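You operate a simulated robot arm through the tools that you are given. There is no shell and no other tool. Be economical: measure what you need, move in short steps, check, and stop when the job is done.

Carry out the task below with a simulated robot arm. There is one attempt and no reset: what you move stays moved.

TASK
Wind the strap back to 30 cm, tear it off and free it from the clip.
Fine: brake knob to FREE, wind by the reel's grip, knob to HOLD and leave it there; leave the clip switch at FREE.

The check looks at the end state, three seconds after you hand in, the way a careful person would. Anything else that was tipped, shoved, dropped, spilled or broken makes it a failure.

THE ROBOT
A 6-joint arm with a fingered hand, on a carriage that runs on a rail from [-6, 1496] to [2, -644] (x, y) and turns from -214 to 118 degrees about z. Base frame: it is fixed where the carriage stands at the start and does not move with it; the origin is on the floor, on the carriage's upright axis, x ahead of it, y to its left, z up. Lengths are in mm, angles in degrees, forces in N, time in s.
Its first joint turns from -166.0 to 166.0 degrees. Places, roughly: brake knob [800, -400, 900]. Payload 4 kg.
The TCP is the grasp point between the finger pads, 26 mm short of the fingertips. In the tool frame z runs along the fingers and y along their closing line. Largest opening 132 mm; the body of the gripper starts 73 mm behind the TCP. The gripper is a hand of 4 fingers: y runs from the thumb to the fingers, the wrist lies at [0, 0, -239] in the tool frame, and closing takes about 1.5 s.
Orientation is that of the tool frame in the base frame, as a unit quaternion [x, y, z, w]. With the fingers straight down and closing along the base's y, the tool's x points along the base's -x, its y along +y and its z along -z.

THE INTERFACE
- The arm moves only by the tool apply_moves. Its argument "commands" is a list of rows, each a list of 2 entries, a list of its own where there are three numbers: the shift along the tool's x, y, z in units of 100 mm (1.0 is 100 mm), then the turn, a rotation vector about the tool's x, y, z in units of 45 degrees (1.0 is 45 degrees). In form: [[[x, y, z], [ax, ay, az]], ...]. A call has 1 to 20 rows; each row is the pose to reach, as a shift and turn from the pose commanded when the call began, along the tool's axes at that moment. "claw" is the closure in counts, from 0 (fully open) to 255 (shut), set as the call begins (left out, the last holds). A call with a number of a shift or a turn outside -1 to 1 is refused whole. Each row takes 0.2 s and may step no farther than 50 mm and 8.6 degrees from the row before; otherwise, or with a gripper value out of range, the whole call is refused. Where a pose cannot be reached the arm comes as near as it can. A force on the tool above 90 N (or 10 N above the force at the start of the call, whichever is more), or a blocked arm, ends the call early, and 0.2 s more pass. Each finger travels about 45 mm/s and halts on what it meets, pressing with about 24 N; the grip force reading is that of the motor and also rises with nothing between the fingers. The clock runs only during rows and for 0.2 s after the last one: add rows that repeat a pose to give the fingers time. It gives the time, the measured TCP pose, the force on the tool (base axes), the opening and the grip force at its end, in the units of the frame above (readings bear some noise), with the torque about the TCP (base axes, N m) and any sound that the robot's microphone picked up.
- Cameras (640 x 400 px; columns grow to the right, rows downward): "scene" is now at [283.2, 121.2, 1376.6]; the picture's right is [-0.75, -0.66, 0.00], its down [-0.33, 0.37, -0.87] and it looks along [0.57, -0.65, -0.50] (base axes); focal length 296 px, centre (320, 200). "wrist" rides on the gripper at [68, 2, -97] in the tool frame; the picture's right is [-0.03, 1.00, 0.00], its down [-0.82, -0.02, -0.58] and it looks along [-0.58, -0.01, 0.82] (tool axes); focal length 270 px, centre (320, 200). There is no depth. A picture from a camera that has moved, and an enlarged one, comes with that camera's place and axes in the base frame and with its lens.
- camera(camera): a new picture of that camera. No time passes.
- raise_lower(by): slides the trunk up (or, below 0, down) by that many mm; the arm and the scene camera ride with it, the base frame stays. It gives what a move gives, with no picture.
- steer(legs): drives the robot by 1 to 6 legs, each [ahead, left, turn to the left] in mm, mm and degrees, along the robot's own axes; the way and the turn of a leg run together, so that a leg with both is an arc; at most 1500 mm and 180 degrees a leg. The arm and the cameras ride along, it lands a little off, and it stops where it bumps. It keeps to its track: a leg is cut to what the track allows. It gives what a move gives.
- curl_fingers(finger1, finger2, finger3, thumb_bend): sets how far each is bent, from 0 (flat) to 1 (curled in); at 0.3 the hand is open as for a grip, at 0.7 the pads meet at the TCP. One left out holds its place. A second passes; each finger stops where it meets its share of the squeeze, and holds until it gets a number again. A gripper value or a shape takes the hand back. It gives what a move gives, with no picture; readings hold the bend of each and the force on the fingers (four entries, about 0 where the hand has none), thumb and palm.
- hand_shape(shape): the hand has 4 fingers and takes this shape, open, in about a second: jaw (thumb against the fingers, like two jaws); tri (thumb and two fingers); tip (a fingertip pinch); poke (one finger out to press); point (the index stretched); flat (the hand flat); cup (the hand cupped); fist (a fist). The gripper value then closes the fingers along that shape, each until it touches; the sizes above hold for jaw. It gives what a move gives, with no picture.
- pan_tilt(pan, tilt): turns the head with the scene camera to pan (to the left, within 143 degrees either way) and tilt (down, from -29 to 69), counted from straight ahead of the robot. It gives what a move gives.
- zoom(camera, box): a new picture of the part [left, top, right, bottom] of that camera's present view, enlarged. No time passes.
- sign_off(): hands the job in; it is judged then, once.

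Go step by step. Nothing tells you exact positions but the pictures and the camera data: compare them with the known pose of the tool, close in by small moves and look again before you grip or let go. The budget is 120 turns and 82 pictures, counting those below and the enlarged ones. Unless the task says otherwise, let go and move clear before handing in, and close with one line.

The tools are called after "Request:" as name(argument=value, ...) on one line, values as JSON. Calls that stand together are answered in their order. apply_moves: Moves the arm, as the interface text tells. Its arguments: {"type":"object","properties":{"commands":{"type":"array","items":{"type":"array"}},"claw":{"type":"number"}},"required":["commands"]} The other tools are called the same way: raise_lower (by) slides the trunk up or down; hand_shape (shape) gives the hand a shape; curl_fingers (finger1, finger2, finger3, thumb_bend) moves the fingers one by one; steer (legs) drives the base; pan_tilt (pan, tilt) turns the head that bears the scene camera; camera (camera) takes a picture; zoom (camera, box) takes an enlarged picture of a part of a camera's view; sign_off () hands the job in.

At the start:

```text
clock: 0.0
tcp_pos: [438.0, -316.7, 1161.7]
ee_rot: [0.0, 1.0, 0.0, -0.001]
wrist_force: [-0.3, 0.3, 0.0]
moment: [-0.02, 0.05, 0.01]
gripper_width: 132.0
grasp_force: 0.0
shape: jaw
bend: [0.3, 0.3, 0.3, 0.3]
finger forces: [0.1, 0.0, 0.1, 0.0, 0.1, 0.1]
trunk travel left (down, up): [-375.0, 253.0]
robot x, y, heading: [-3.2, -0.3, -0.1]
head pan, tilt: [-49.0, 29.7]
```

scene: 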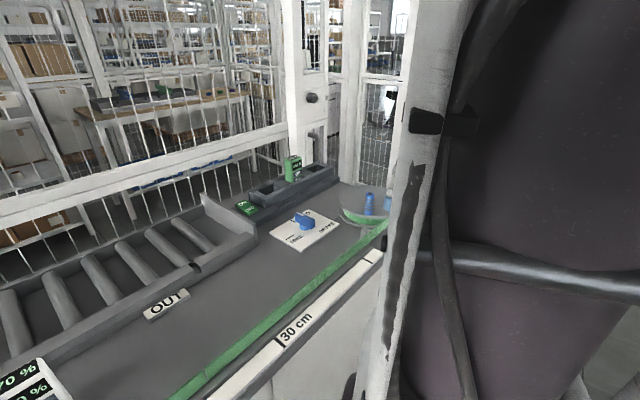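
wrist: 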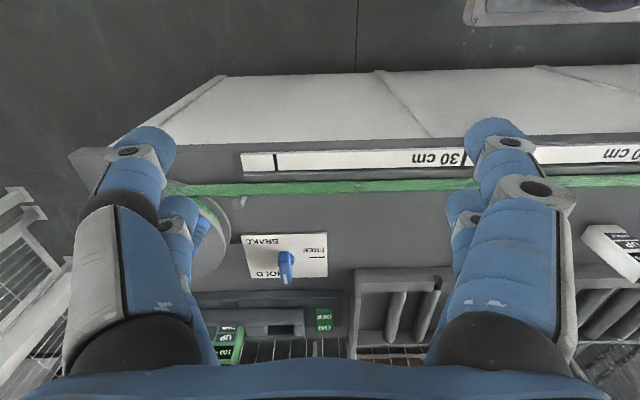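

The bench shows a green strap along the ruler, with the brake knob, the reel at the far right end and more gear to the left. I'll look closer before moving.

Request:
zoom(camera="scene", box=[200, 130, 420, 270])

Request:
pan_tilt(pan=-10, tilt=35)

Request:
camera(camera="scene")

```text
2.86 times, centred on (310, 200) of scene
camera zoom: at [283.2, 121.2, 1376.6], right [-0.75, -0.66, 0.0], down [-0.33, 0.37, -0.87], along [0.57, -0.65, -0.5], focal length 845 px, centre (349, 200)
```

zoom: 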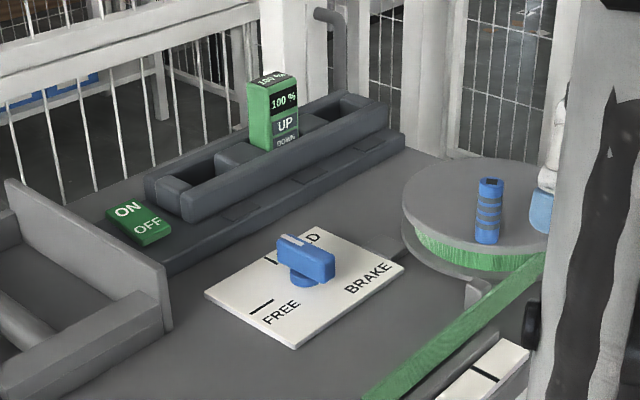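

```text
clock: 1.1
tcp_pos: [438.0, -317.6, 1161.2]
ee_rot: [0.0, 1.0, 0.0, 0.0]
wrist_force: [0.2, 0.2, 0.6]
moment: [-0.02, -0.01, -0.02]
gripper_width: 132.1
grasp_force: 0.0
shape: jaw
bend: [0.3, 0.3, 0.3, 0.3]
finger forces: [0.0, 0.0, 0.0, 0.0, 0.0, 0.1]
trunk travel left (down, up): [-375.0, 253.0]
robot x, y, heading: [-2.6, -3.2, -0.1]
head pan, tilt: [-10.0, 35.0]
```

```text
78 pictures are left
camera scene: at [310.5, 174.1, 1368.4], right [-0.17, -0.98, 0.0], down [-0.56, 0.1, -0.82], along [0.81, -0.14, -0.57], focal length 296 px, centre (320, 200)
```

scene: 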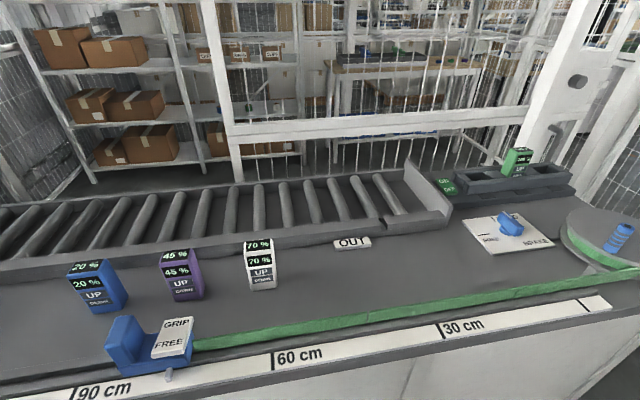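

Request:
zoom(camera="scene", box=[60, 230, 300, 400])

Request:
zoom(camera="scene", box=[420, 130, 640, 340])

Request:
pan_tilt(pan=-25, tilt=40)

Request:
camera(camera="scene")

```text
2.35 times, centred on (180, 315) of scene
camera zoom: at [310.5, 174.1, 1368.4], right [-0.17, -0.98, 0.0], down [-0.56, 0.1, -0.82], along [0.81, -0.14, -0.57], focal length 696 px, centre (649, -71)
```

zoom: 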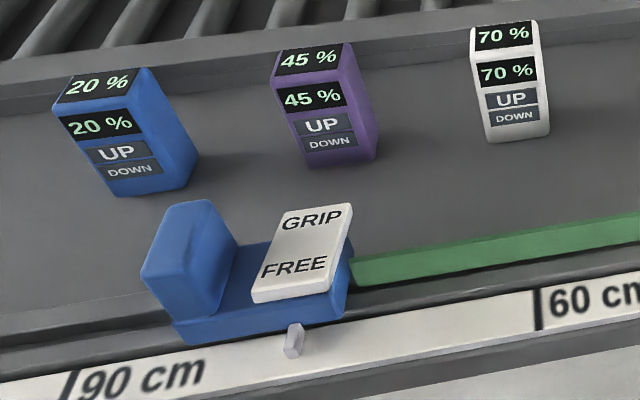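

```text
1.90 times, centred on (530, 235) of scene
camera zoom: at [310.5, 174.1, 1368.4], right [-0.17, -0.98, 0.0], down [-0.56, 0.1, -0.82], along [0.81, -0.14, -0.57], focal length 563 px, centre (-80, 133)
```

zoom: 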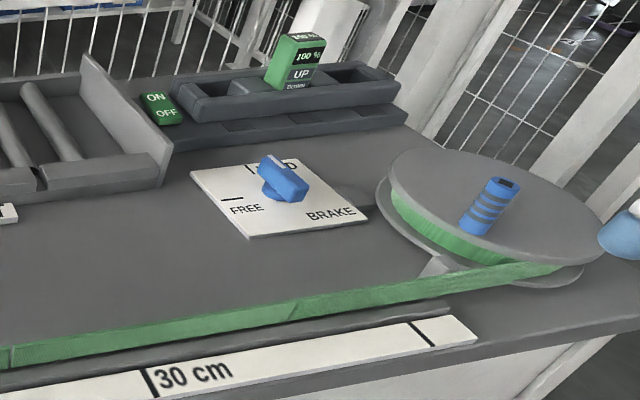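

```text
clock: 1.8
tcp_pos: [438.1, -317.5, 1161.4]
ee_rot: [-0.001, 1.0, 0.0, -0.001]
wrist_force: [0.0, 0.6, -0.1]
moment: [0.01, 0.02, 0.03]
gripper_width: 131.9
grasp_force: 0.0
shape: jaw
bend: [0.3, 0.3, 0.3, 0.3]
finger forces: [0.0, 0.1, 0.0, 0.1, 0.0, 0.0]
trunk travel left (down, up): [-375.0, 253.0]
robot x, y, heading: [0.6, -1.2, -0.0]
head pan, tilt: [-25.0, 40.0]
```

```text
75 pictures are left
camera scene: at [300.9, 153.6, 1360.9], right [-0.42, -0.91, 0.0], down [-0.58, 0.27, -0.77], along [0.69, -0.32, -0.64], focal length 296 px, centre (320, 200)
```

scene: 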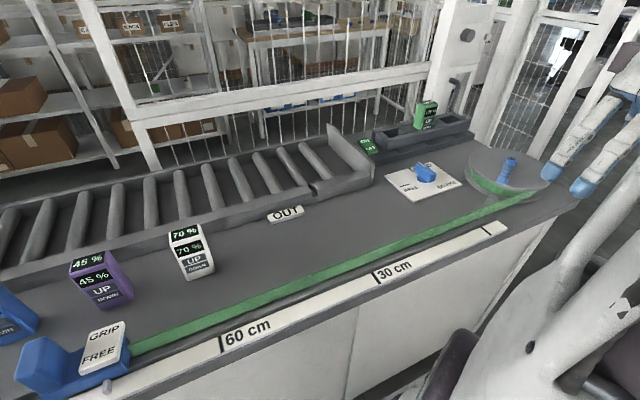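

I take the knob to be at about [785, -390] set to HOLD, with the reel near [660, -565] and the clip at about 75 cm on the ruler. I'll bring the hand over the knob while staying high.

Request:
apply_moves(commands=[[[-0.5, -0.2, 0], [0, 0, 0]], [[-1, -0.4, 0], [0, 0, 0]]])

Request:
apply_moves(commands=[[[-0.5, -0.2, 0], [0, 0, 0]], [[-1, -0.4, 0], [0, 0, 0]]])

Request:
apply_moves(commands=[[[-0.4, 0, 0], [0, 0, 0]], [[-0.8, 0, 0], [0, 0, 0]]])

Request:
camera(camera="wrist")

Request:
camera(camera="scene")

```text
refused: row 1 steps farther than a row can; nothing moved
```

```text
refused: row 1 steps farther than a row can; nothing moved
```

```text
clock: 2.4
tcp_pos: [517.2, -315.6, 1162.8]
ee_rot: [-0.001, 1.0, 0.0, 0.001]
wrist_force: [0.3, 0.6, 1.1]
moment: [-0.02, -0.01, 0.0]
gripper_width: 131.8
grasp_force: 0.1
shape: jaw
bend: [0.3, 0.3, 0.3, 0.3]
finger forces: [0.1, 0.0, 0.1, 0.0, 0.0, 0.0]
trunk travel left (down, up): [-375.0, 253.0]
robot x, y, heading: [-0.8, 0.6, 0.1]
head pan, tilt: [-25.0, 40.0]
```

```text
74 pictures are left
camera wrist: at [448.9, -315.0, 1259.3], right [0.03, 1.0, 0.0], down [0.82, -0.02, 0.58], along [0.58, -0.02, -0.82], focal length 270 px, centre (320, 200)
```

wrist: 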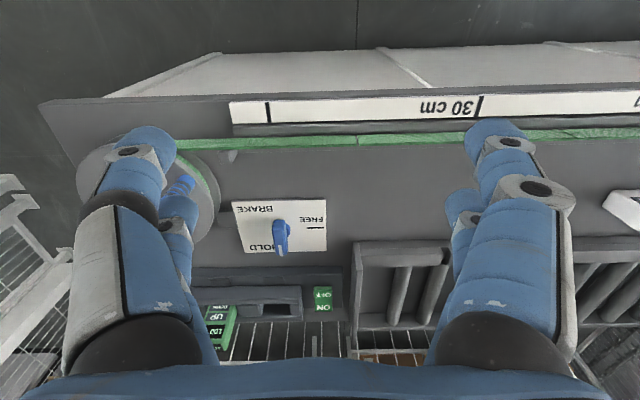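

```text
73 pictures are left
camera scene: at [300.4, 153.7, 1360.9], right [-0.42, -0.91, 0.0], down [-0.58, 0.27, -0.77], along [0.69, -0.32, -0.64], focal length 296 px, centre (320, 200)
```

scene: 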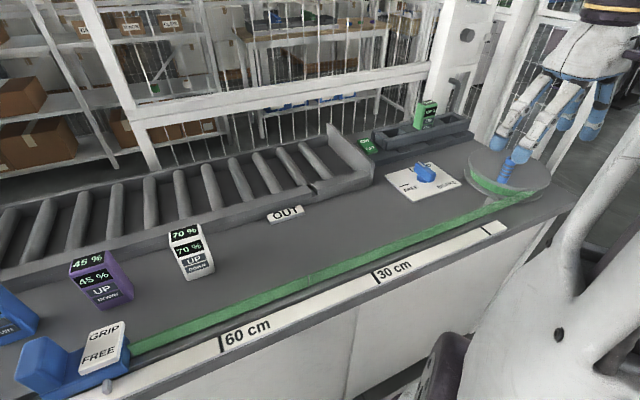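

Stereo from the wrist views puts the knob at [789, -396, ~890] and the table top near z=868. I'll move the hand over the knob.

Request:
apply_moves(commands=[[[-0.45, -0.1, 0], [0, 0, 0]], [[-0.9, -0.25, 0], [0, 0, 0]], [[-1, -0.4, 0], [0, 0, 0]]])

Request:
apply_moves(commands=[[[-0.45, -0.1, 0], [0, 0, 0]], [[-0.9, -0.25, 0], [0, 0, 0]], [[-1, -0.4, 0], [0, 0, 0]]])

Request:
apply_moves(commands=[[[-0.3, 0, 0.3], [0, 0, 0]], [[-0.6, 0, 0.6], [0, 0, 0]], [[-0.71, 0, 1], [0, 0, 0]]])

Request:
camera(camera="wrist")

Request:
camera(camera="scene")

```text
clock: 3.2
tcp_pos: [619.4, -356.2, 1163.3]
ee_rot: [0.0, 1.0, 0.0, 0.0]
wrist_force: [-0.2, -0.4, -0.3]
moment: [-0.02, 0.0, -0.01]
gripper_width: 131.8
grasp_force: 0.1
shape: jaw
bend: [0.3, 0.3, 0.3, 0.3]
finger forces: [0.1, 0.0, 0.0, 0.1, 0.1, 0.0]
trunk travel left (down, up): [-375.0, 253.0]
robot x, y, heading: [-0.6, -1.1, -0.2]
head pan, tilt: [-25.0, 40.0]
```

```text
clock: 4.0
tcp_pos: [719.2, -397.3, 1160.7]
ee_rot: [0.0, 1.0, 0.0, 0.0]
wrist_force: [-0.1, -0.3, 0.5]
moment: [0.02, -0.04, 0.01]
gripper_width: 131.7
grasp_force: 0.0
shape: jaw
bend: [0.3, 0.3, 0.3, 0.3]
finger forces: [0.1, 0.0, 0.0, 0.0, 0.1, 0.0]
trunk travel left (down, up): [-375.0, 253.0]
robot x, y, heading: [0.3, -1.6, 0.0]
head pan, tilt: [-25.0, 40.0]
```

```text
clock: 4.8
tcp_pos: [789.3, -397.7, 1061.5]
ee_rot: [0.001, 1.0, 0.0, 0.002]
wrist_force: [-0.5, 0.2, 1.1]
moment: [0.01, -0.02, 0.01]
gripper_width: 131.9
grasp_force: 0.0
shape: jaw
bend: [0.3, 0.3, 0.3, 0.3]
finger forces: [0.0, 0.0, 0.0, 0.0, 0.1, 0.0]
trunk travel left (down, up): [-375.0, 253.0]
robot x, y, heading: [-0.3, -0.0, 0.0]
head pan, tilt: [-25.0, 40.0]
```

```text
72 pictures are left
camera wrist: at [720.8, -396.8, 1158.3], right [0.03, 1.0, 0.0], down [0.82, -0.02, 0.58], along [0.58, -0.02, -0.82], focal length 270 px, centre (320, 200)
```

wrist: 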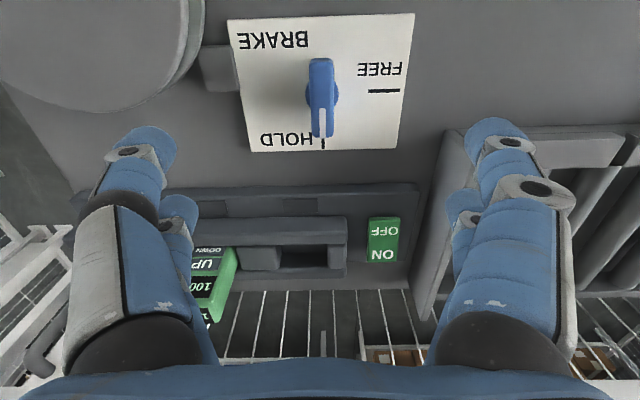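

```text
71 pictures are left
camera scene: at [300.5, 153.7, 1360.9], right [-0.42, -0.91, 0.0], down [-0.58, 0.27, -0.77], along [0.69, -0.32, -0.64], focal length 296 px, centre (320, 200)
```

scene: 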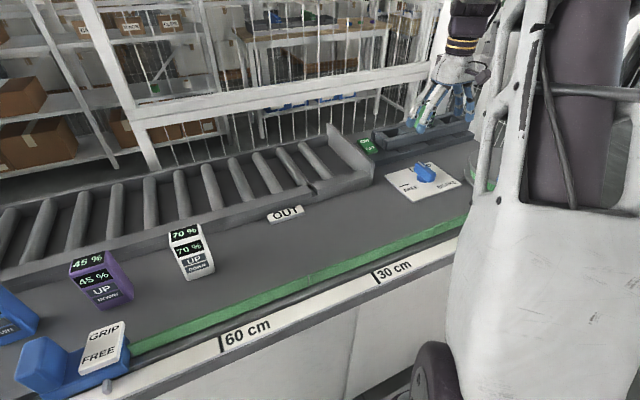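

The knob is centred under the hand at [790, -397.5], bar pointing along +x at HOLD. I'll descend with the fingers half closed and look.

Request:
apply_moves(claw=110, commands=[[[0, 0, 0.3], [0, 0, 0]], [[0, 0, 0.6], [0, 0, 0]], [[0, 0, 0.9], [0, 0, 0]], [[0, 0, 1], [0, 0, 0]], [[0, 0, 1], [0, 0, 0]]])

Request:
camera(camera="wrist")

Request:
zoom(camera="scene", box=[360, 80, 520, 220])

```text
clock: 6.0
tcp_pos: [789.2, -397.8, 959.9]
ee_rot: [-0.001, 1.0, 0.0, 0.0]
wrist_force: [0.1, -0.1, 0.1]
moment: [0.02, 0.02, -0.02]
gripper_width: 76.0
grasp_force: 0.0
shape: jaw
bend: [0.72, 0.72, 0.72, 0.7]
finger forces: [0.1, 0.0, 0.0, 0.0, 0.0, 0.0]
trunk travel left (down, up): [-375.0, 253.0]
robot x, y, heading: [1.1, 3.3, -0.2]
head pan, tilt: [-25.0, 40.0]
```

```text
70 pictures are left
camera wrist: at [721.1, -397.4, 1057.2], right [0.03, 1.0, 0.0], down [0.82, -0.02, 0.58], along [0.58, -0.01, -0.82], focal length 270 px, centre (320, 200)
```

wrist: 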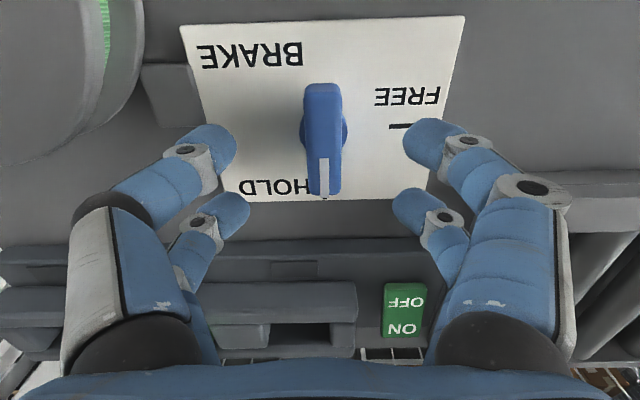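

```text
2.86 times, centred on (440, 150) of scene
camera zoom: at [300.8, 153.6, 1360.9], right [-0.42, -0.91, 0.0], down [-0.58, 0.27, -0.77], along [0.69, -0.32, -0.64], focal length 845 px, centre (-23, 343)
```

zoom: 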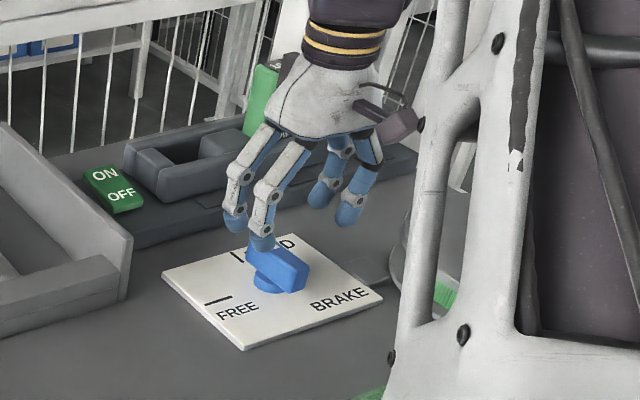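

The fingers straddle the knob cleanly. I'll lower until the pads are beside the bar, then close.

Request:
apply_moves(commands=[[[0, 0, 0.25], [0, 0, 0]], [[0, 0, 0.4], [0, 0, 0]], [[0, 0, 0.55], [0, 0, 0]]])

Request:
camera(camera="wrist")

Request:
zoom(camera="scene", box=[360, 80, 520, 220])

```text
clock: 6.8
tcp_pos: [789.1, -398.3, 907.0]
ee_rot: [0.0, 1.0, 0.0, 0.0]
wrist_force: [0.8, -0.6, -0.8]
moment: [-0.01, -0.02, -0.01]
gripper_width: 75.6
grasp_force: 0.0
shape: jaw
bend: [0.72, 0.72, 0.72, 0.7]
finger forces: [0.0, 0.0, 0.0, 0.1, 0.1, 0.0]
trunk travel left (down, up): [-375.0, 253.0]
robot x, y, heading: [-2.3, 1.2, 0.0]
head pan, tilt: [-25.0, 40.0]
```

```text
68 pictures are left
camera wrist: at [720.0, -397.0, 1003.2], right [0.03, 1.0, 0.0], down [0.82, -0.02, 0.58], along [0.58, -0.01, -0.82], focal length 270 px, centre (320, 200)
```

wrist: 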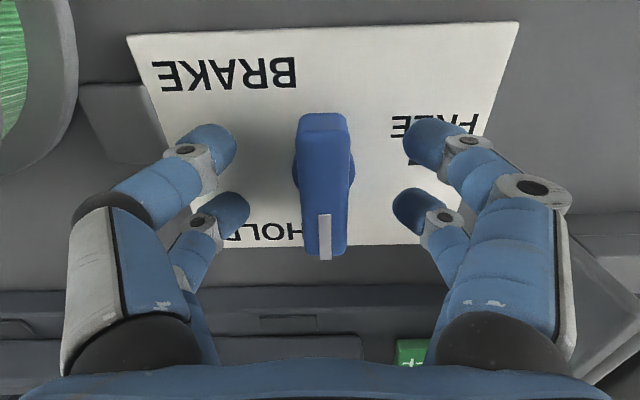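

```text
2.86 times, centred on (440, 150) of scene
camera zoom: at [300.7, 153.6, 1360.9], right [-0.42, -0.91, 0.0], down [-0.58, 0.27, -0.77], along [0.69, -0.32, -0.64], focal length 845 px, centre (-23, 343)
```

zoom: 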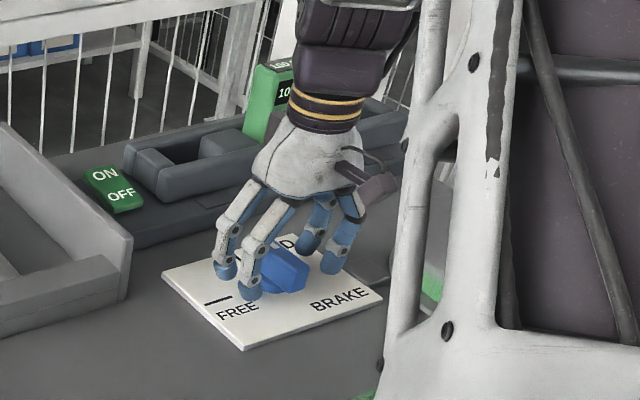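

Pads are beside the knob bar, so I'll close.

Request:
apply_moves(claw=255, commands=[[[0, 0, 0], [0, 0, 0]], [[0, 0, 0], [0, 0, 0]], [[0, 0, 0], [0, 0, 0]], [[0, 0, 0], [0, 0, 0]], [[0, 0, 0], [0, 0, 0]], [[0, 0, 0], [0, 0, 0]]])

Request:
camera(camera="wrist")

```text
clock: 8.2
tcp_pos: [789.0, -397.7, 906.6]
ee_rot: [0.0, 1.0, 0.0, 0.0]
wrist_force: [0.5, -0.1, -4.7]
moment: [-0.05, 0.03, 0.02]
gripper_width: 15.5
grasp_force: 23.9
shape: jaw
bend: [0.73, 0.73, 0.72, 0.7]
finger forces: [21.4, 21.4, 21.1, 0.0, 21.5, 0.1]
trunk travel left (down, up): [-375.0, 253.0]
robot x, y, heading: [-0.1, -1.3, 0.1]
head pan, tilt: [-25.0, 40.0]
```

```text
66 pictures are left
camera wrist: at [720.1, -397.0, 1002.8], right [0.03, 1.0, 0.0], down [0.82, -0.02, 0.58], along [0.58, -0.01, -0.82], focal length 270 px, centre (320, 200)
```

wrist: 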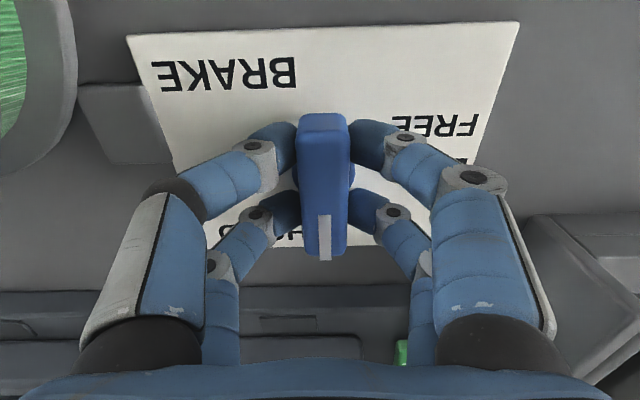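

Gripped. Now I turn it 90° counter-clockwise (toward FREE at +y) in two calls.

Request:
apply_moves(commands=[[[0, 0, 0], [0, 0, -0.167]], [[0, 0, 0], [0, 0, -0.333]], [[0, 0, 0], [0, 0, -0.5]], [[0, 0, 0], [0, 0, -0.667]], [[0, 0, 0], [0, 0, -0.833]], [[0, 0, 0], [0, 0, -1]]])

Request:
apply_moves(commands=[[[0, 0, 0], [0, 0, -0.167]], [[0, 0, 0], [0, 0, -0.333]], [[0, 0, 0], [0, 0, -0.5]], [[0, 0, 0], [0, 0, -0.667]], [[0, 0, 0], [0, 0, -0.833]], [[0, 0, 0], [0, 0, -1]]])

Request:
camera(camera="wrist")

Request:
zoom(camera="scene", box=[360, 80, 520, 220])

```text
clock: 9.6
tcp_pos: [790.4, -397.3, 907.4]
ee_rot: [-0.38, 0.925, -0.003, -0.004]
wrist_force: [2.3, -16.0, -3.1]
moment: [-0.31, -0.12, -0.06]
gripper_width: 15.2
grasp_force: 24.1
shape: jaw
bend: [0.73, 0.73, 0.72, 0.7]
finger forces: [20.2, 20.0, 26.7, 0.0, 26.6, 0.1]
trunk travel left (down, up): [-375.0, 253.0]
robot x, y, heading: [0.7, 0.6, -0.2]
head pan, tilt: [-25.0, 40.0]
```

```text
clock: 10.6
tcp_pos: [814.3, -306.6, 885.9]
ee_rot: [-0.536, 0.84, -0.071, -0.044]
wrist_force: [-2.4, -0.8, 28.1]
moment: [-0.47, 0.12, -0.06]
gripper_width: 12.5
grasp_force: 23.7
shape: jaw
bend: [0.77, 0.76, 0.74, 0.75]
finger forces: [0.1, 0.0, 0.0, 0.0, 46.8, 0.0]
out of reach, approached as far as the arm can: row 1, 2, 3, 4
trunk travel left (down, up): [-375.0, 253.0]
robot x, y, heading: [1.3, 1.4, 0.4]
head pan, tilt: [-25.0, 40.0]
stopped in row 4: the force on the tool passed its limit at 98 N (the readings are from after the stop); the commanded pose is now the measured one
```

```text
65 pictures are left
camera wrist: at [783.1, -352.6, 991.2], right [-0.9, 0.44, -0.07], down [0.36, 0.82, 0.45], along [0.26, 0.37, -0.89], focal length 270 px, centre (320, 200)
```

wrist: 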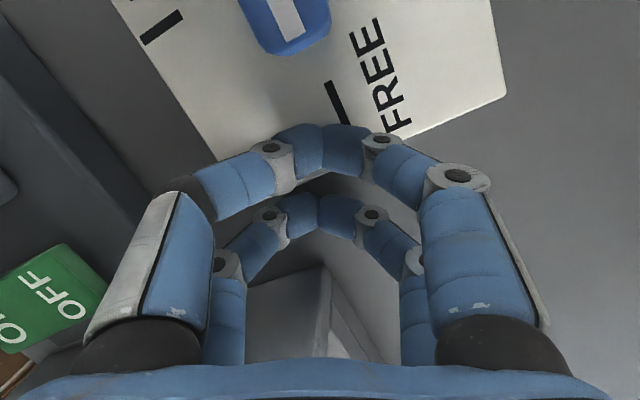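

```text
2.86 times, centred on (440, 150) of scene
camera zoom: at [299.2, 154.7, 1361.1], right [-0.42, -0.91, 0.0], down [-0.58, 0.27, -0.77], along [0.7, -0.32, -0.64], focal length 845 px, centre (-23, 343)
```

zoom: 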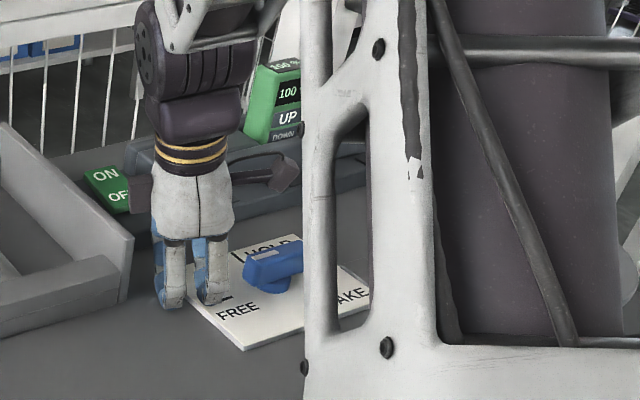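

The wrist hit its turn limit and slipped off the knob, which now sits partway. I'll lift clear and look.

Request:
apply_moves(commands=[[[0, 0, -0.4], [0, 0, 0]], [[0, 0, -0.8], [0, 0, 0]], [[0, 0, -1], [0, 0, 0]]])

Request:
raise_lower(by=120)

Request:
camera(camera="wrist")

Request:
camera(camera="scene")

```text
clock: 11.4
tcp_pos: [816.4, -284.5, 978.8]
ee_rot: [-0.534, 0.841, -0.071, -0.051]
wrist_force: [0.0, -0.5, 0.1]
moment: [-0.03, 0.02, -0.03]
gripper_width: 10.5
grasp_force: 23.7
shape: jaw
bend: [0.76, 0.76, 0.74, 0.73]
finger forces: [0.0, 0.0, 0.0, 0.0, 0.1, 0.1]
out of reach, approached as far as the arm can: row 3
trunk travel left (down, up): [-375.0, 253.0]
robot x, y, heading: [-0.1, 1.5, 0.2]
head pan, tilt: [-25.0, 40.0]
```

```text
clock: 12.9
tcp_pos: [814.0, -283.5, 1097.4]
ee_rot: [-0.537, 0.84, -0.067, -0.046]
wrist_force: [-0.8, -0.4, 0.4]
moment: [0.0, 0.01, 0.0]
gripper_width: 10.6
grasp_force: 24.0
shape: jaw
bend: [0.76, 0.76, 0.74, 0.73]
finger forces: [0.0, 0.0, 0.1, 0.1, 0.1, 0.0]
trunk travel left (down, up): [-495.0, 133.0]
robot x, y, heading: [-0.8, 0.1, -0.2]
head pan, tilt: [-25.0, 40.0]
```

```text
63 pictures are left
camera wrist: at [785.2, -329.7, 1203.7], right [-0.9, 0.44, -0.07], down [0.36, 0.82, 0.45], along [0.25, 0.38, -0.89], focal length 270 px, centre (320, 200)
```

wrist: 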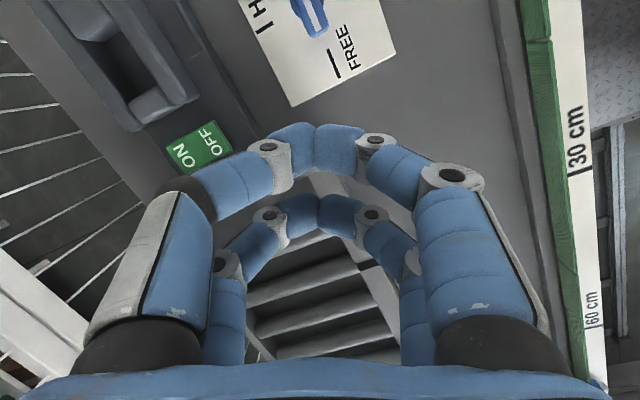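

```text
62 pictures are left
camera scene: at [240.4, 154.2, 1480.9], right [-0.42, -0.91, 0.0], down [-0.58, 0.27, -0.77], along [0.69, -0.32, -0.64], focal length 296 px, centre (320, 200)
```

scene: 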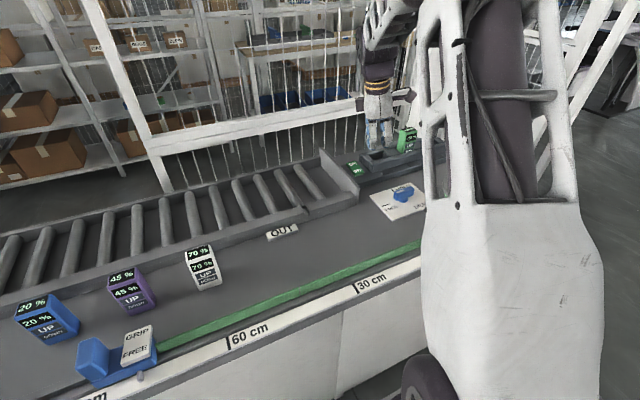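

The scene is intact and the knob is about halfway. To gain wrist range I'll shift the carriage toward the reel, turning it left so the arm stays clear of the fence.

Request:
apply_moves(claw=110, commands=[[[0, 0, 0], [-0.022, -0.015, 0.18]], [[0, 0, 0], [-0.045, -0.031, 0.361]], [[0, 0, 0], [-0.067, -0.046, 0.541]], [[0, 0, 0], [-0.09, -0.062, 0.722]], [[0, 0, 0], [-0.09, -0.062, 0.722]]])

Request:
steer(legs=[[0, 0, 40]])

Request:
steer(legs=[[-405, -483, 0]])

Request:
camera(camera="wrist")

Request:
camera(camera="scene")

```text
clock: 14.1
tcp_pos: [816.2, -283.4, 1099.5]
ee_rot: [-0.28, 0.959, -0.036, -0.024]
wrist_force: [0.6, -1.0, -0.3]
moment: [-0.03, -0.02, -0.01]
gripper_width: 74.4
grasp_force: 0.1
shape: jaw
bend: [0.72, 0.72, 0.72, 0.7]
finger forces: [0.0, 0.1, 0.0, 0.0, 0.0, 0.0]
trunk travel left (down, up): [-495.0, 133.0]
robot x, y, heading: [-0.0, 1.1, 0.3]
head pan, tilt: [-25.0, 40.0]
```

```text
clock: 16.4
tcp_pos: [811.2, 294.7, 1100.0]
ee_rot: [-0.585, 0.81, -0.042, -0.011]
wrist_force: [-0.1, 0.2, -0.7]
moment: [0.0, 0.01, 0.03]
gripper_width: 74.4
grasp_force: 0.0
shape: jaw
bend: [0.72, 0.72, 0.72, 0.7]
finger forces: [0.1, 0.0, 0.1, 0.0, 0.0, 0.0]
trunk travel left (down, up): [-495.0, 133.0]
robot x, y, heading: [-2.0, -3.0, 39.1]
head pan, tilt: [-25.0, 40.0]
```

```text
clock: 19.9
tcp_pos: [812.9, -339.6, 1099.3]
ee_rot: [-0.587, 0.809, -0.043, -0.01]
wrist_force: [-0.5, -0.2, 0.5]
moment: [0.02, -0.03, 0.01]
gripper_width: 74.4
grasp_force: 0.0
shape: jaw
bend: [0.72, 0.72, 0.72, 0.7]
finger forces: [0.0, 0.1, 0.0, 0.0, 0.0, 0.1]
trunk travel left (down, up): [-495.0, 133.0]
robot x, y, heading: [3.0, -635.8, 39.2]
head pan, tilt: [-25.0, 40.0]
```

```text
61 pictures are left
camera wrist: at [787.2, -397.3, 1200.0], right [-0.94, 0.33, -0.06], down [0.26, 0.81, 0.52], along [0.22, 0.48, -0.85], focal length 270 px, centre (320, 200)
```

wrist: 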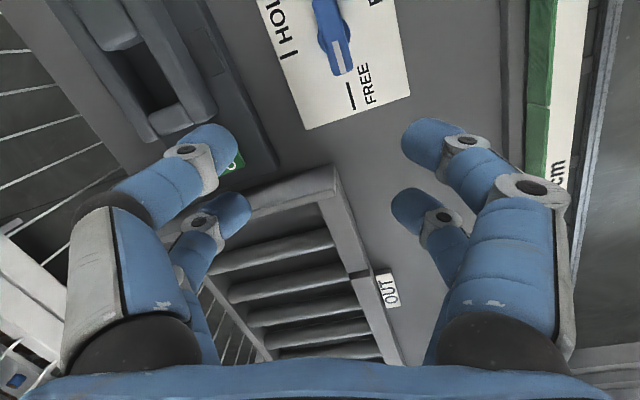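

```text
60 pictures are left
camera scene: at [90.9, -364.7, 1481.0], right [0.25, -0.97, 0.0], down [-0.62, -0.16, -0.77], along [0.74, 0.19, -0.64], focal length 296 px, centre (320, 200)
```

scene: 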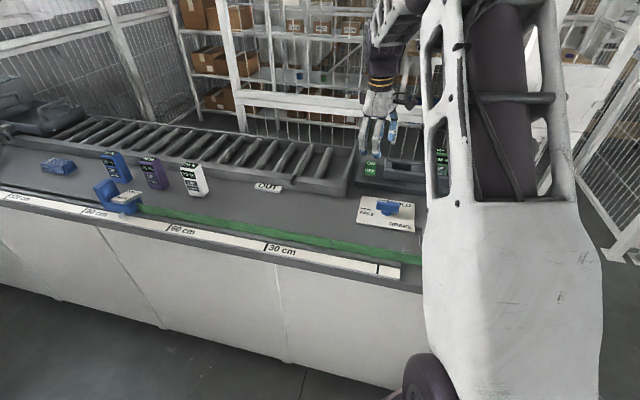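

The carriage is now near y=-636 and the knob may already be close to FREE. I'll level the tool and centre it over the knob for a clear view.

Request:
apply_moves(commands=[[[0.3, 0.02, 0], [-0.037, -0.042, 0]], [[0.61, 0.04, 0], [-0.074, -0.084, 0]], [[0.61, 0.04, 0], [-0.074, -0.084, 0]]])

Request:
camera(camera="wrist")

Request:
zoom(camera="scene", box=[340, 150, 440, 250])

```text
clock: 20.7
tcp_pos: [789.2, -395.4, 1103.7]
ee_rot: [-0.587, 0.81, 0.002, -0.001]
wrist_force: [-0.3, 0.8, -0.2]
moment: [0.0, -0.04, 0.0]
gripper_width: 74.5
grasp_force: 0.1
shape: jaw
bend: [0.72, 0.72, 0.72, 0.7]
finger forces: [0.1, 0.0, 0.0, 0.0, 0.0, 0.0]
trunk travel left (down, up): [-495.0, 133.0]
robot x, y, heading: [-0.0, -635.6, 39.2]
head pan, tilt: [-25.0, 40.0]
```

```text
59 pictures are left
camera wrist: at [767.8, -462.1, 1200.2], right [-0.94, 0.33, 0.0], down [0.28, 0.77, 0.58], along [0.19, 0.54, -0.82], focal length 270 px, centre (320, 200)
```

wrist: 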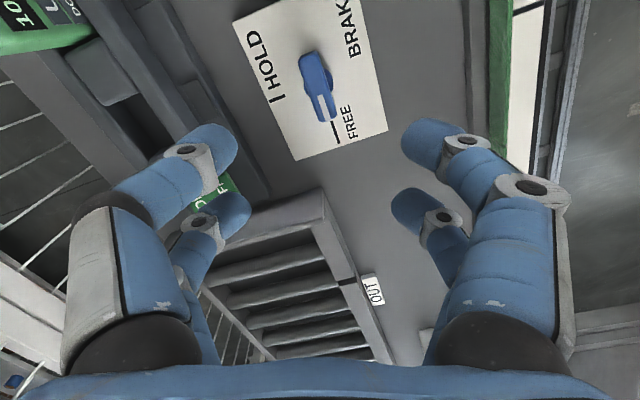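

```text
4.00 times, centred on (390, 200) of scene
camera zoom: at [90.9, -364.7, 1481.0], right [0.25, -0.97, 0.0], down [-0.62, -0.16, -0.77], along [0.74, 0.19, -0.64], focal length 1182 px, centre (40, 200)
```

zoom: 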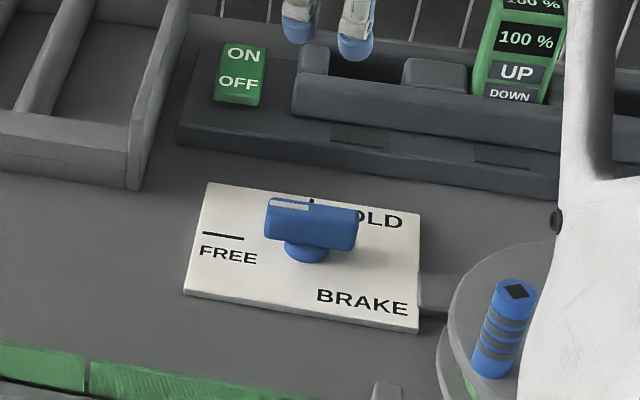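

The knob pointer is at about 82°, with the FREE tick at 90°. I'll turn the tool to about 91° up here, to check it's reachable, before regripping.

Request:
apply_moves(commands=[[[0, 0, 0], [0, 0, -0.15]], [[0, 0, 0], [0, 0, -0.3]], [[0, 0, 0], [0, 0, -0.42]], [[0, 0, 0], [0, 0, -0.42]]])

```text
clock: 21.7
tcp_pos: [790.4, -396.8, 1104.1]
ee_rot: [0.712, -0.702, -0.001, 0.001]
wrist_force: [-0.3, -0.3, 0.0]
moment: [0.03, 0.0, -0.03]
gripper_width: 74.4
grasp_force: 0.0
shape: jaw
bend: [0.72, 0.72, 0.72, 0.7]
finger forces: [0.0, 0.0, 0.1, 0.0, 0.0, 0.1]
trunk travel left (down, up): [-495.0, 133.0]
robot x, y, heading: [3.3, -633.9, 39.4]
head pan, tilt: [-25.0, 40.0]
```

Yaw 91° is reachable. I'll lower with the trunk back to the earlier grip height and close, which should square the bar to FREE.

Request:
raise_lower(by=-150)

Request:
camera(camera="wrist")

```text
clock: 23.4
tcp_pos: [825.0, -367.1, 954.8]
ee_rot: [0.709, -0.705, 0.002, 0.003]
wrist_force: [-0.1, -0.6, 0.5]
moment: [-0.01, 0.01, 0.0]
gripper_width: 74.5
grasp_force: 0.1
shape: jaw
bend: [0.72, 0.72, 0.72, 0.7]
finger forces: [0.1, 0.0, 0.1, 0.0, 0.1, 0.0]
trunk travel left (down, up): [-345.0, 283.0]
robot x, y, heading: [4.0, -636.5, 39.2]
head pan, tilt: [-25.0, 40.0]
```

```text
57 pictures are left
camera wrist: at [823.2, -436.0, 1051.0], right [-1.0, 0.02, 0.0], down [0.02, 0.82, 0.57], along [0.01, 0.57, -0.82], focal length 270 px, centre (320, 200)
```

wrist: 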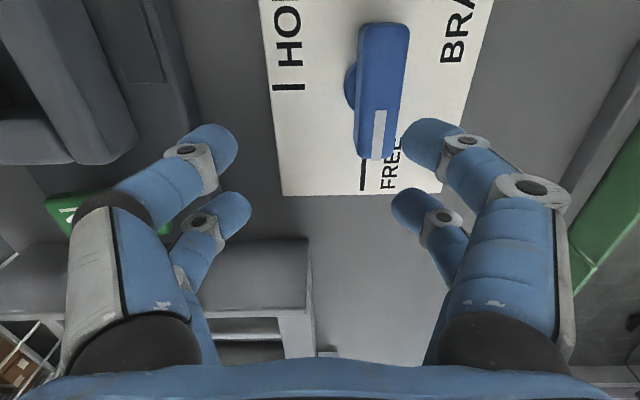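

The trunk slides on a slant, so I'm off by about (+35, +30). I'll correct sideways, then descend and close.

Request:
apply_moves(commands=[[[0.3, 0.35, 0], [0, 0, 0]], [[0.3, 0.35, 0.25], [0, 0, 0]], [[0.3, 0.35, 0.48], [0, 0, 0]], [[0.3, 0.35, 0.48], [0, 0, 0]]])

Request:
camera(camera="wrist")

```text
clock: 24.4
tcp_pos: [788.6, -388.0, 907.1]
ee_rot: [-0.705, 0.709, -0.007, -0.007]
wrist_force: [0.0, -0.1, -0.6]
moment: [0.02, 0.05, -0.01]
gripper_width: 74.8
grasp_force: 0.1
shape: jaw
bend: [0.72, 0.72, 0.72, 0.7]
finger forces: [0.0, 0.1, 0.1, 0.0, 0.0, 0.0]
out of reach, approached as far as the arm can: row 1, 2, 3, 4
trunk travel left (down, up): [-345.0, 283.0]
robot x, y, heading: [5.4, -635.5, 39.3]
head pan, tilt: [-25.0, 40.0]
```

```text
56 pictures are left
camera wrist: at [785.9, -455.9, 1004.1], right [-1.0, 0.03, 0.0], down [0.02, 0.83, 0.56], along [0.02, 0.56, -0.83], focal length 270 px, centre (320, 200)
```

wrist: 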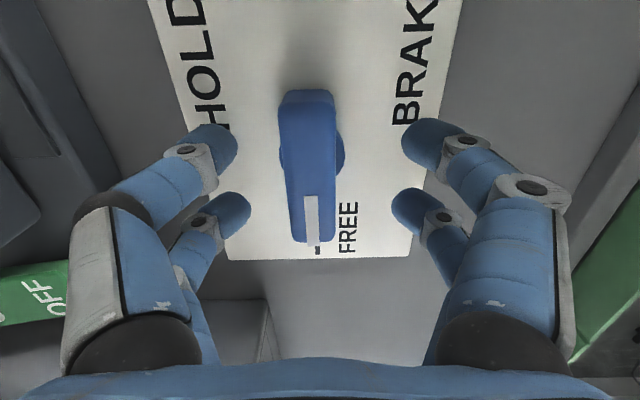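

Pads straddle the bar with the pointer nearly on the tick. I'll close to square it up, then reopen.

Request:
apply_moves(claw=255, commands=[[[0, 0, 0], [0, 0, 0]], [[0, 0, 0], [0, 0, 0]], [[0, 0, 0], [0, 0, 0]], [[0, 0, 0], [0, 0, 0]], [[0, 0, 0], [0, 0, 0]], [[0, 0, 0], [0, 0, 0]]])

Request:
apply_moves(claw=100, commands=[[[0, 0, 0], [0, 0, 0]], [[0, 0, 0], [0, 0, 0]], [[0, 0, 0], [0, 0, 0]], [[0, 0, 0], [0, 0, 0]], [[0, 0, 0], [0, 0, 0]], [[0, 0, -0.4], [0, 0, 0]], [[0, 0, -0.8], [0, 0, 0]]])

Request:
camera(camera="wrist")

```text
clock: 25.9
tcp_pos: [788.6, -389.6, 906.1]
ee_rot: [-0.706, 0.708, -0.008, -0.007]
wrist_force: [1.7, 0.0, -4.0]
moment: [-0.07, -0.04, 0.0]
gripper_width: 18.8
grasp_force: 23.8
shape: jaw
bend: [0.72, 0.72, 0.73, 0.7]
finger forces: [21.0, 21.1, 21.5, 0.0, 21.7, 0.0]
trunk travel left (down, up): [-345.0, 283.0]
robot x, y, heading: [2.0, -632.5, 39.4]
head pan, tilt: [-25.0, 40.0]
```

```text
clock: 27.4
tcp_pos: [784.6, -382.8, 985.2]
ee_rot: [-0.707, 0.708, -0.005, -0.006]
wrist_force: [-0.2, -0.9, 0.1]
moment: [0.03, -0.01, 0.0]
gripper_width: 79.9
grasp_force: 0.1
shape: jaw
bend: [0.71, 0.71, 0.71, 0.7]
finger forces: [0.0, 0.0, 0.0, 0.0, 0.1, 0.1]
out of reach, approached as far as the arm can: row 6, 7
trunk travel left (down, up): [-345.0, 283.0]
robot x, y, heading: [2.6, -634.6, 39.5]
head pan, tilt: [-25.0, 40.0]
```

```text
55 pictures are left
camera wrist: at [784.4, -449.8, 1083.6], right [-1.0, 0.03, 0.0], down [0.02, 0.83, 0.56], along [0.01, 0.56, -0.83], focal length 270 px, centre (320, 200)
```

wrist: 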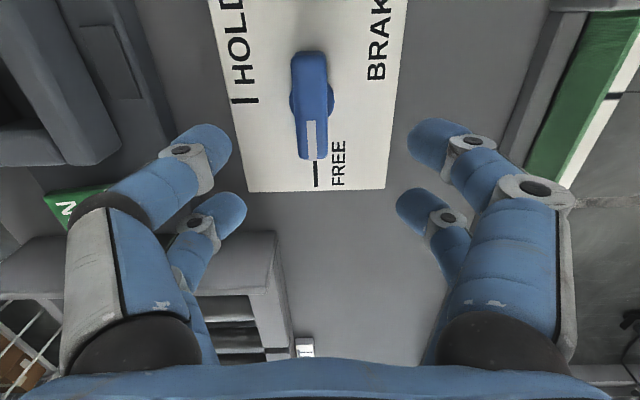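

Knob is on the FREE tick. Next I raise, turn the tool back and look at the reel.

Request:
raise_lower(by=130)

Request:
apply_moves(commands=[[[0.4, 0.25, 0], [0, 0, 0.18]], [[0.7, 0.6, 0], [0, 0, 0.36]], [[0.9, 0.9, 0], [0, 0, 0.54]], [[1, 1, 0], [0, 0, 0.72]], [[1, 1, 0], [0, 0, 0.9]], [[1, 1, 0], [0, 0, 1]]])

Request:
apply_moves(commands=[[[0, 0, 0], [0, 0, 0.18]], [[0, 0, 0], [0, 0, 0.36]], [[0, 0, 0], [0, 0, 0.54]], [[0, 0, 0], [0, 0, 0.72]], [[0, 0, 0], [0, 0, 0.9]], [[0, 0, 0], [0, 0, 1]]])

Request:
camera(camera="wrist")

```text
clock: 29.0
tcp_pos: [786.5, -380.5, 1115.8]
ee_rot: [0.71, -0.704, 0.002, 0.004]
wrist_force: [0.6, 0.0, -0.2]
moment: [0.04, 0.0, 0.0]
gripper_width: 79.9
grasp_force: 0.1
shape: jaw
bend: [0.71, 0.71, 0.71, 0.7]
finger forces: [0.1, 0.0, 0.1, 0.1, 0.1, 0.1]
trunk travel left (down, up): [-475.0, 153.0]
robot x, y, heading: [0.4, -634.5, 39.3]
head pan, tilt: [-25.0, 40.0]
```

```text
clock: 30.4
tcp_pos: [687.6, -482.3, 1118.5]
ee_rot: [-0.384, 0.923, -0.002, -0.002]
wrist_force: [-0.3, -0.4, -0.2]
moment: [-0.01, -0.01, 0.01]
gripper_width: 80.1
grasp_force: 0.1
shape: jaw
bend: [0.71, 0.71, 0.71, 0.7]
finger forces: [0.0, 0.0, 0.0, 0.1, 0.0, 0.0]
trunk travel left (down, up): [-475.0, 153.0]
robot x, y, heading: [1.3, -633.0, 39.7]
head pan, tilt: [-25.0, 40.0]
```

```text
clock: 31.8
tcp_pos: [687.6, -483.5, 1116.9]
ee_rot: [-0.003, 1.0, -0.004, -0.001]
wrist_force: [0.9, 0.3, -0.1]
moment: [0.01, 0.0, 0.02]
gripper_width: 80.0
grasp_force: 0.1
shape: jaw
bend: [0.71, 0.71, 0.71, 0.7]
finger forces: [0.0, 0.0, 0.1, 0.0, 0.0, 0.0]
trunk travel left (down, up): [-475.0, 153.0]
robot x, y, heading: [0.9, -636.8, 39.7]
head pan, tilt: [-25.0, 40.0]
```

```text
54 pictures are left
camera wrist: at [619.7, -481.3, 1213.2], right [0.02, 1.0, -0.01], down [0.82, -0.01, 0.58], along [0.58, -0.02, -0.82], focal length 270 px, centre (320, 200)
```

wrist: 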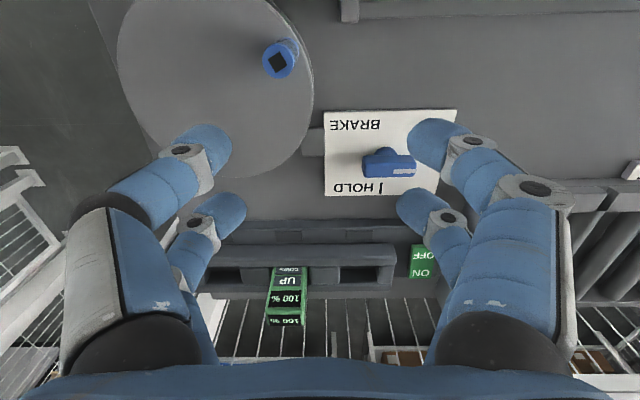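

The reel disc centre is about [690, -592] with radius ~100, and its grip stands near [653, -518]. I'll move for a better view of both.

Request:
apply_moves(commands=[[[0.3, -0.35, 0], [0, 0, 0]], [[0.6, -0.7, 0], [0, 0, 0]], [[0.8, -1, 0], [0, 0, 0]]])

Request:
camera(camera="wrist")

Request:
pan_tilt(pan=-38, tilt=45)

Request:
camera(camera="scene")

```text
clock: 32.6
tcp_pos: [607.2, -581.1, 1117.4]
ee_rot: [-0.004, 1.0, -0.004, 0.0]
wrist_force: [0.1, 0.4, -0.1]
moment: [-0.02, -0.01, 0.02]
gripper_width: 79.9
grasp_force: 0.1
shape: jaw
bend: [0.71, 0.71, 0.71, 0.7]
finger forces: [0.0, 0.0, 0.0, 0.0, 0.1, 0.0]
trunk travel left (down, up): [-475.0, 153.0]
robot x, y, heading: [0.8, -635.8, 39.4]
head pan, tilt: [-25.0, 40.0]
```

```text
53 pictures are left
camera wrist: at [539.0, -581.4, 1214.4], right [0.02, 1.0, -0.01], down [0.82, -0.01, 0.58], along [0.58, -0.02, -0.82], focal length 270 px, centre (320, 200)
```

wrist: 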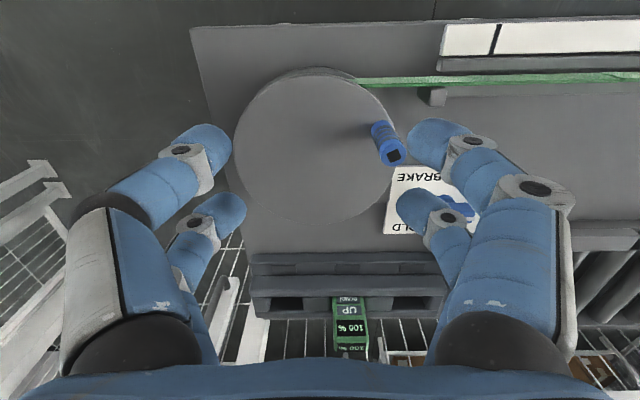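

```text
clock: 33.4
tcp_pos: [607.4, -582.4, 1118.1]
ee_rot: [-0.004, 1.0, -0.003, 0.0]
wrist_force: [-0.8, -0.4, -0.7]
moment: [0.01, -0.03, 0.0]
gripper_width: 80.1
grasp_force: 0.0
shape: jaw
bend: [0.71, 0.71, 0.71, 0.7]
finger forces: [0.1, 0.1, 0.1, 0.0, 0.0, 0.0]
trunk travel left (down, up): [-475.0, 153.0]
robot x, y, heading: [7.0, -636.2, 39.3]
head pan, tilt: [-38.0, 45.0]
```

```text
52 pictures are left
camera scene: at [100.0, -375.5, 1453.5], right [0.02, -1.0, 0.0], down [-0.71, -0.02, -0.71], along [0.71, 0.02, -0.71], focal length 296 px, centre (320, 200)
```

scene: 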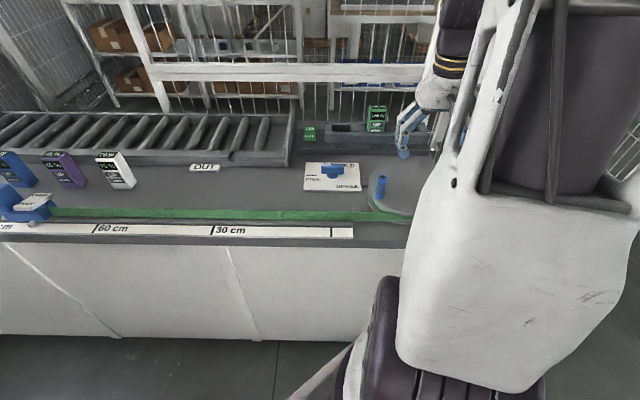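

Stereo gives the grip's top at [650, -517, 988] and the reel centre at [697, -594], so the crank radius is about 89. I'll position above the grip and check.

Request:
apply_moves(commands=[[[-0.2, 0.3, 0], [0, 0, 0]], [[-0.43, 0.63, 0.2], [0, 0, 0]], [[-0.43, 0.63, 0.65], [0, 0, 0]], [[-0.43, 0.63, 0.75], [0, 0, 0]]])

Request:
camera(camera="wrist")

Request:
zoom(camera="scene", box=[0, 130, 240, 270])

```text
clock: 34.4
tcp_pos: [652.4, -519.6, 1041.4]
ee_rot: [-0.003, 1.0, -0.005, -0.001]
wrist_force: [-0.7, 0.0, 0.2]
moment: [0.01, 0.01, 0.02]
gripper_width: 80.0
grasp_force: 0.1
shape: jaw
bend: [0.71, 0.71, 0.71, 0.7]
finger forces: [0.0, 0.1, 0.0, 0.0, 0.1, 0.0]
trunk travel left (down, up): [-475.0, 153.0]
robot x, y, heading: [2.0, -635.2, 39.6]
head pan, tilt: [-38.0, 45.0]
```

```text
51 pictures are left
camera wrist: at [583.1, -518.8, 1137.5], right [0.02, 1.0, -0.01], down [0.82, -0.01, 0.58], along [0.58, -0.02, -0.82], focal length 270 px, centre (320, 200)
```

wrist: 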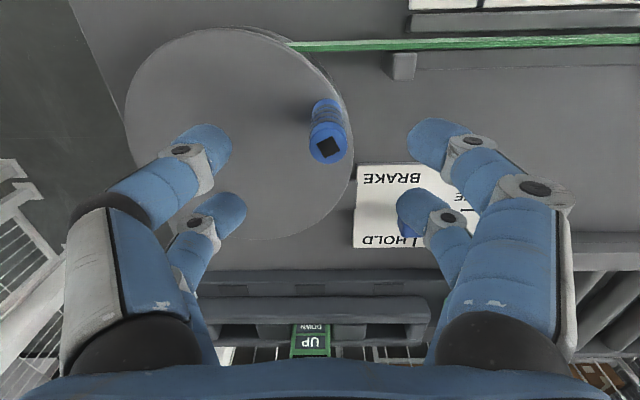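

```text
2.67 times, centred on (120, 200) of scene
camera zoom: at [99.8, -375.5, 1453.5], right [0.02, -1.0, 0.0], down [-0.71, -0.02, -0.71], along [0.71, 0.02, -0.71], focal length 788 px, centre (853, 200)
```

zoom: 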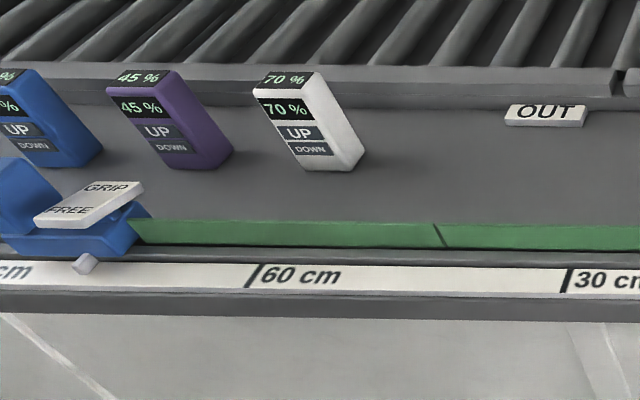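

The grip is centred between the fingers. I also see a tear line on the strap at about 42 cm that should reach the tear edge near the reel once the clip is at 30 cm. I'll descend and grip.

Request:
apply_moves(commands=[[[0.02, 0.02, 0.3], [0, 0, 0]], [[0.02, 0.02, 0.6], [0, 0, 0]], [[0.02, 0.02, 0.85], [0, 0, 0]]])

Request:
apply_moves(claw=255, commands=[[[0, 0, 0], [0, 0, 0]], [[0, 0, 0], [0, 0, 0]], [[0, 0, 0], [0, 0, 0]], [[0, 0, 0], [0, 0, 0]], [[0, 0, 0], [0, 0, 0]], [[0, 0, 0], [0, 0, 0]]])

Request:
camera(camera="wrist")

```text
clock: 35.2
tcp_pos: [649.9, -517.9, 957.6]
ee_rot: [-0.003, 1.0, -0.004, -0.001]
wrist_force: [-0.6, 0.6, 0.2]
moment: [0.02, -0.02, 0.03]
gripper_width: 80.1
grasp_force: 0.0
shape: jaw
bend: [0.71, 0.71, 0.71, 0.7]
finger forces: [0.1, 0.0, 0.0, 0.0, 0.0, 0.0]
trunk travel left (down, up): [-475.0, 153.0]
robot x, y, heading: [4.6, -638.1, 39.5]
head pan, tilt: [-38.0, 45.0]
```

```text
clock: 36.6
tcp_pos: [650.7, -517.8, 957.4]
ee_rot: [-0.003, 1.0, -0.004, -0.001]
wrist_force: [4.4, -0.5, -1.6]
moment: [-0.01, -0.02, -0.03]
gripper_width: 0.0
grasp_force: 23.2
shape: jaw
bend: [0.6, 0.72, 0.7, 0.7]
finger forces: [0.0, 0.1, 0.0, 0.0, 0.0, 0.0]
trunk travel left (down, up): [-475.0, 153.0]
robot x, y, heading: [3.8, -632.9, 39.4]
head pan, tilt: [-38.0, 45.0]
```

```text
49 pictures are left
camera wrist: at [582.0, -516.6, 1053.4], right [0.02, 1.0, -0.01], down [0.82, -0.01, 0.58], along [0.58, -0.02, -0.82], focal length 270 px, centre (320, 200)
```

wrist: 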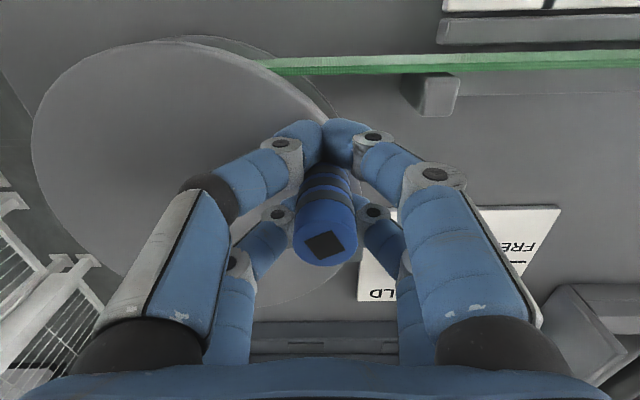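

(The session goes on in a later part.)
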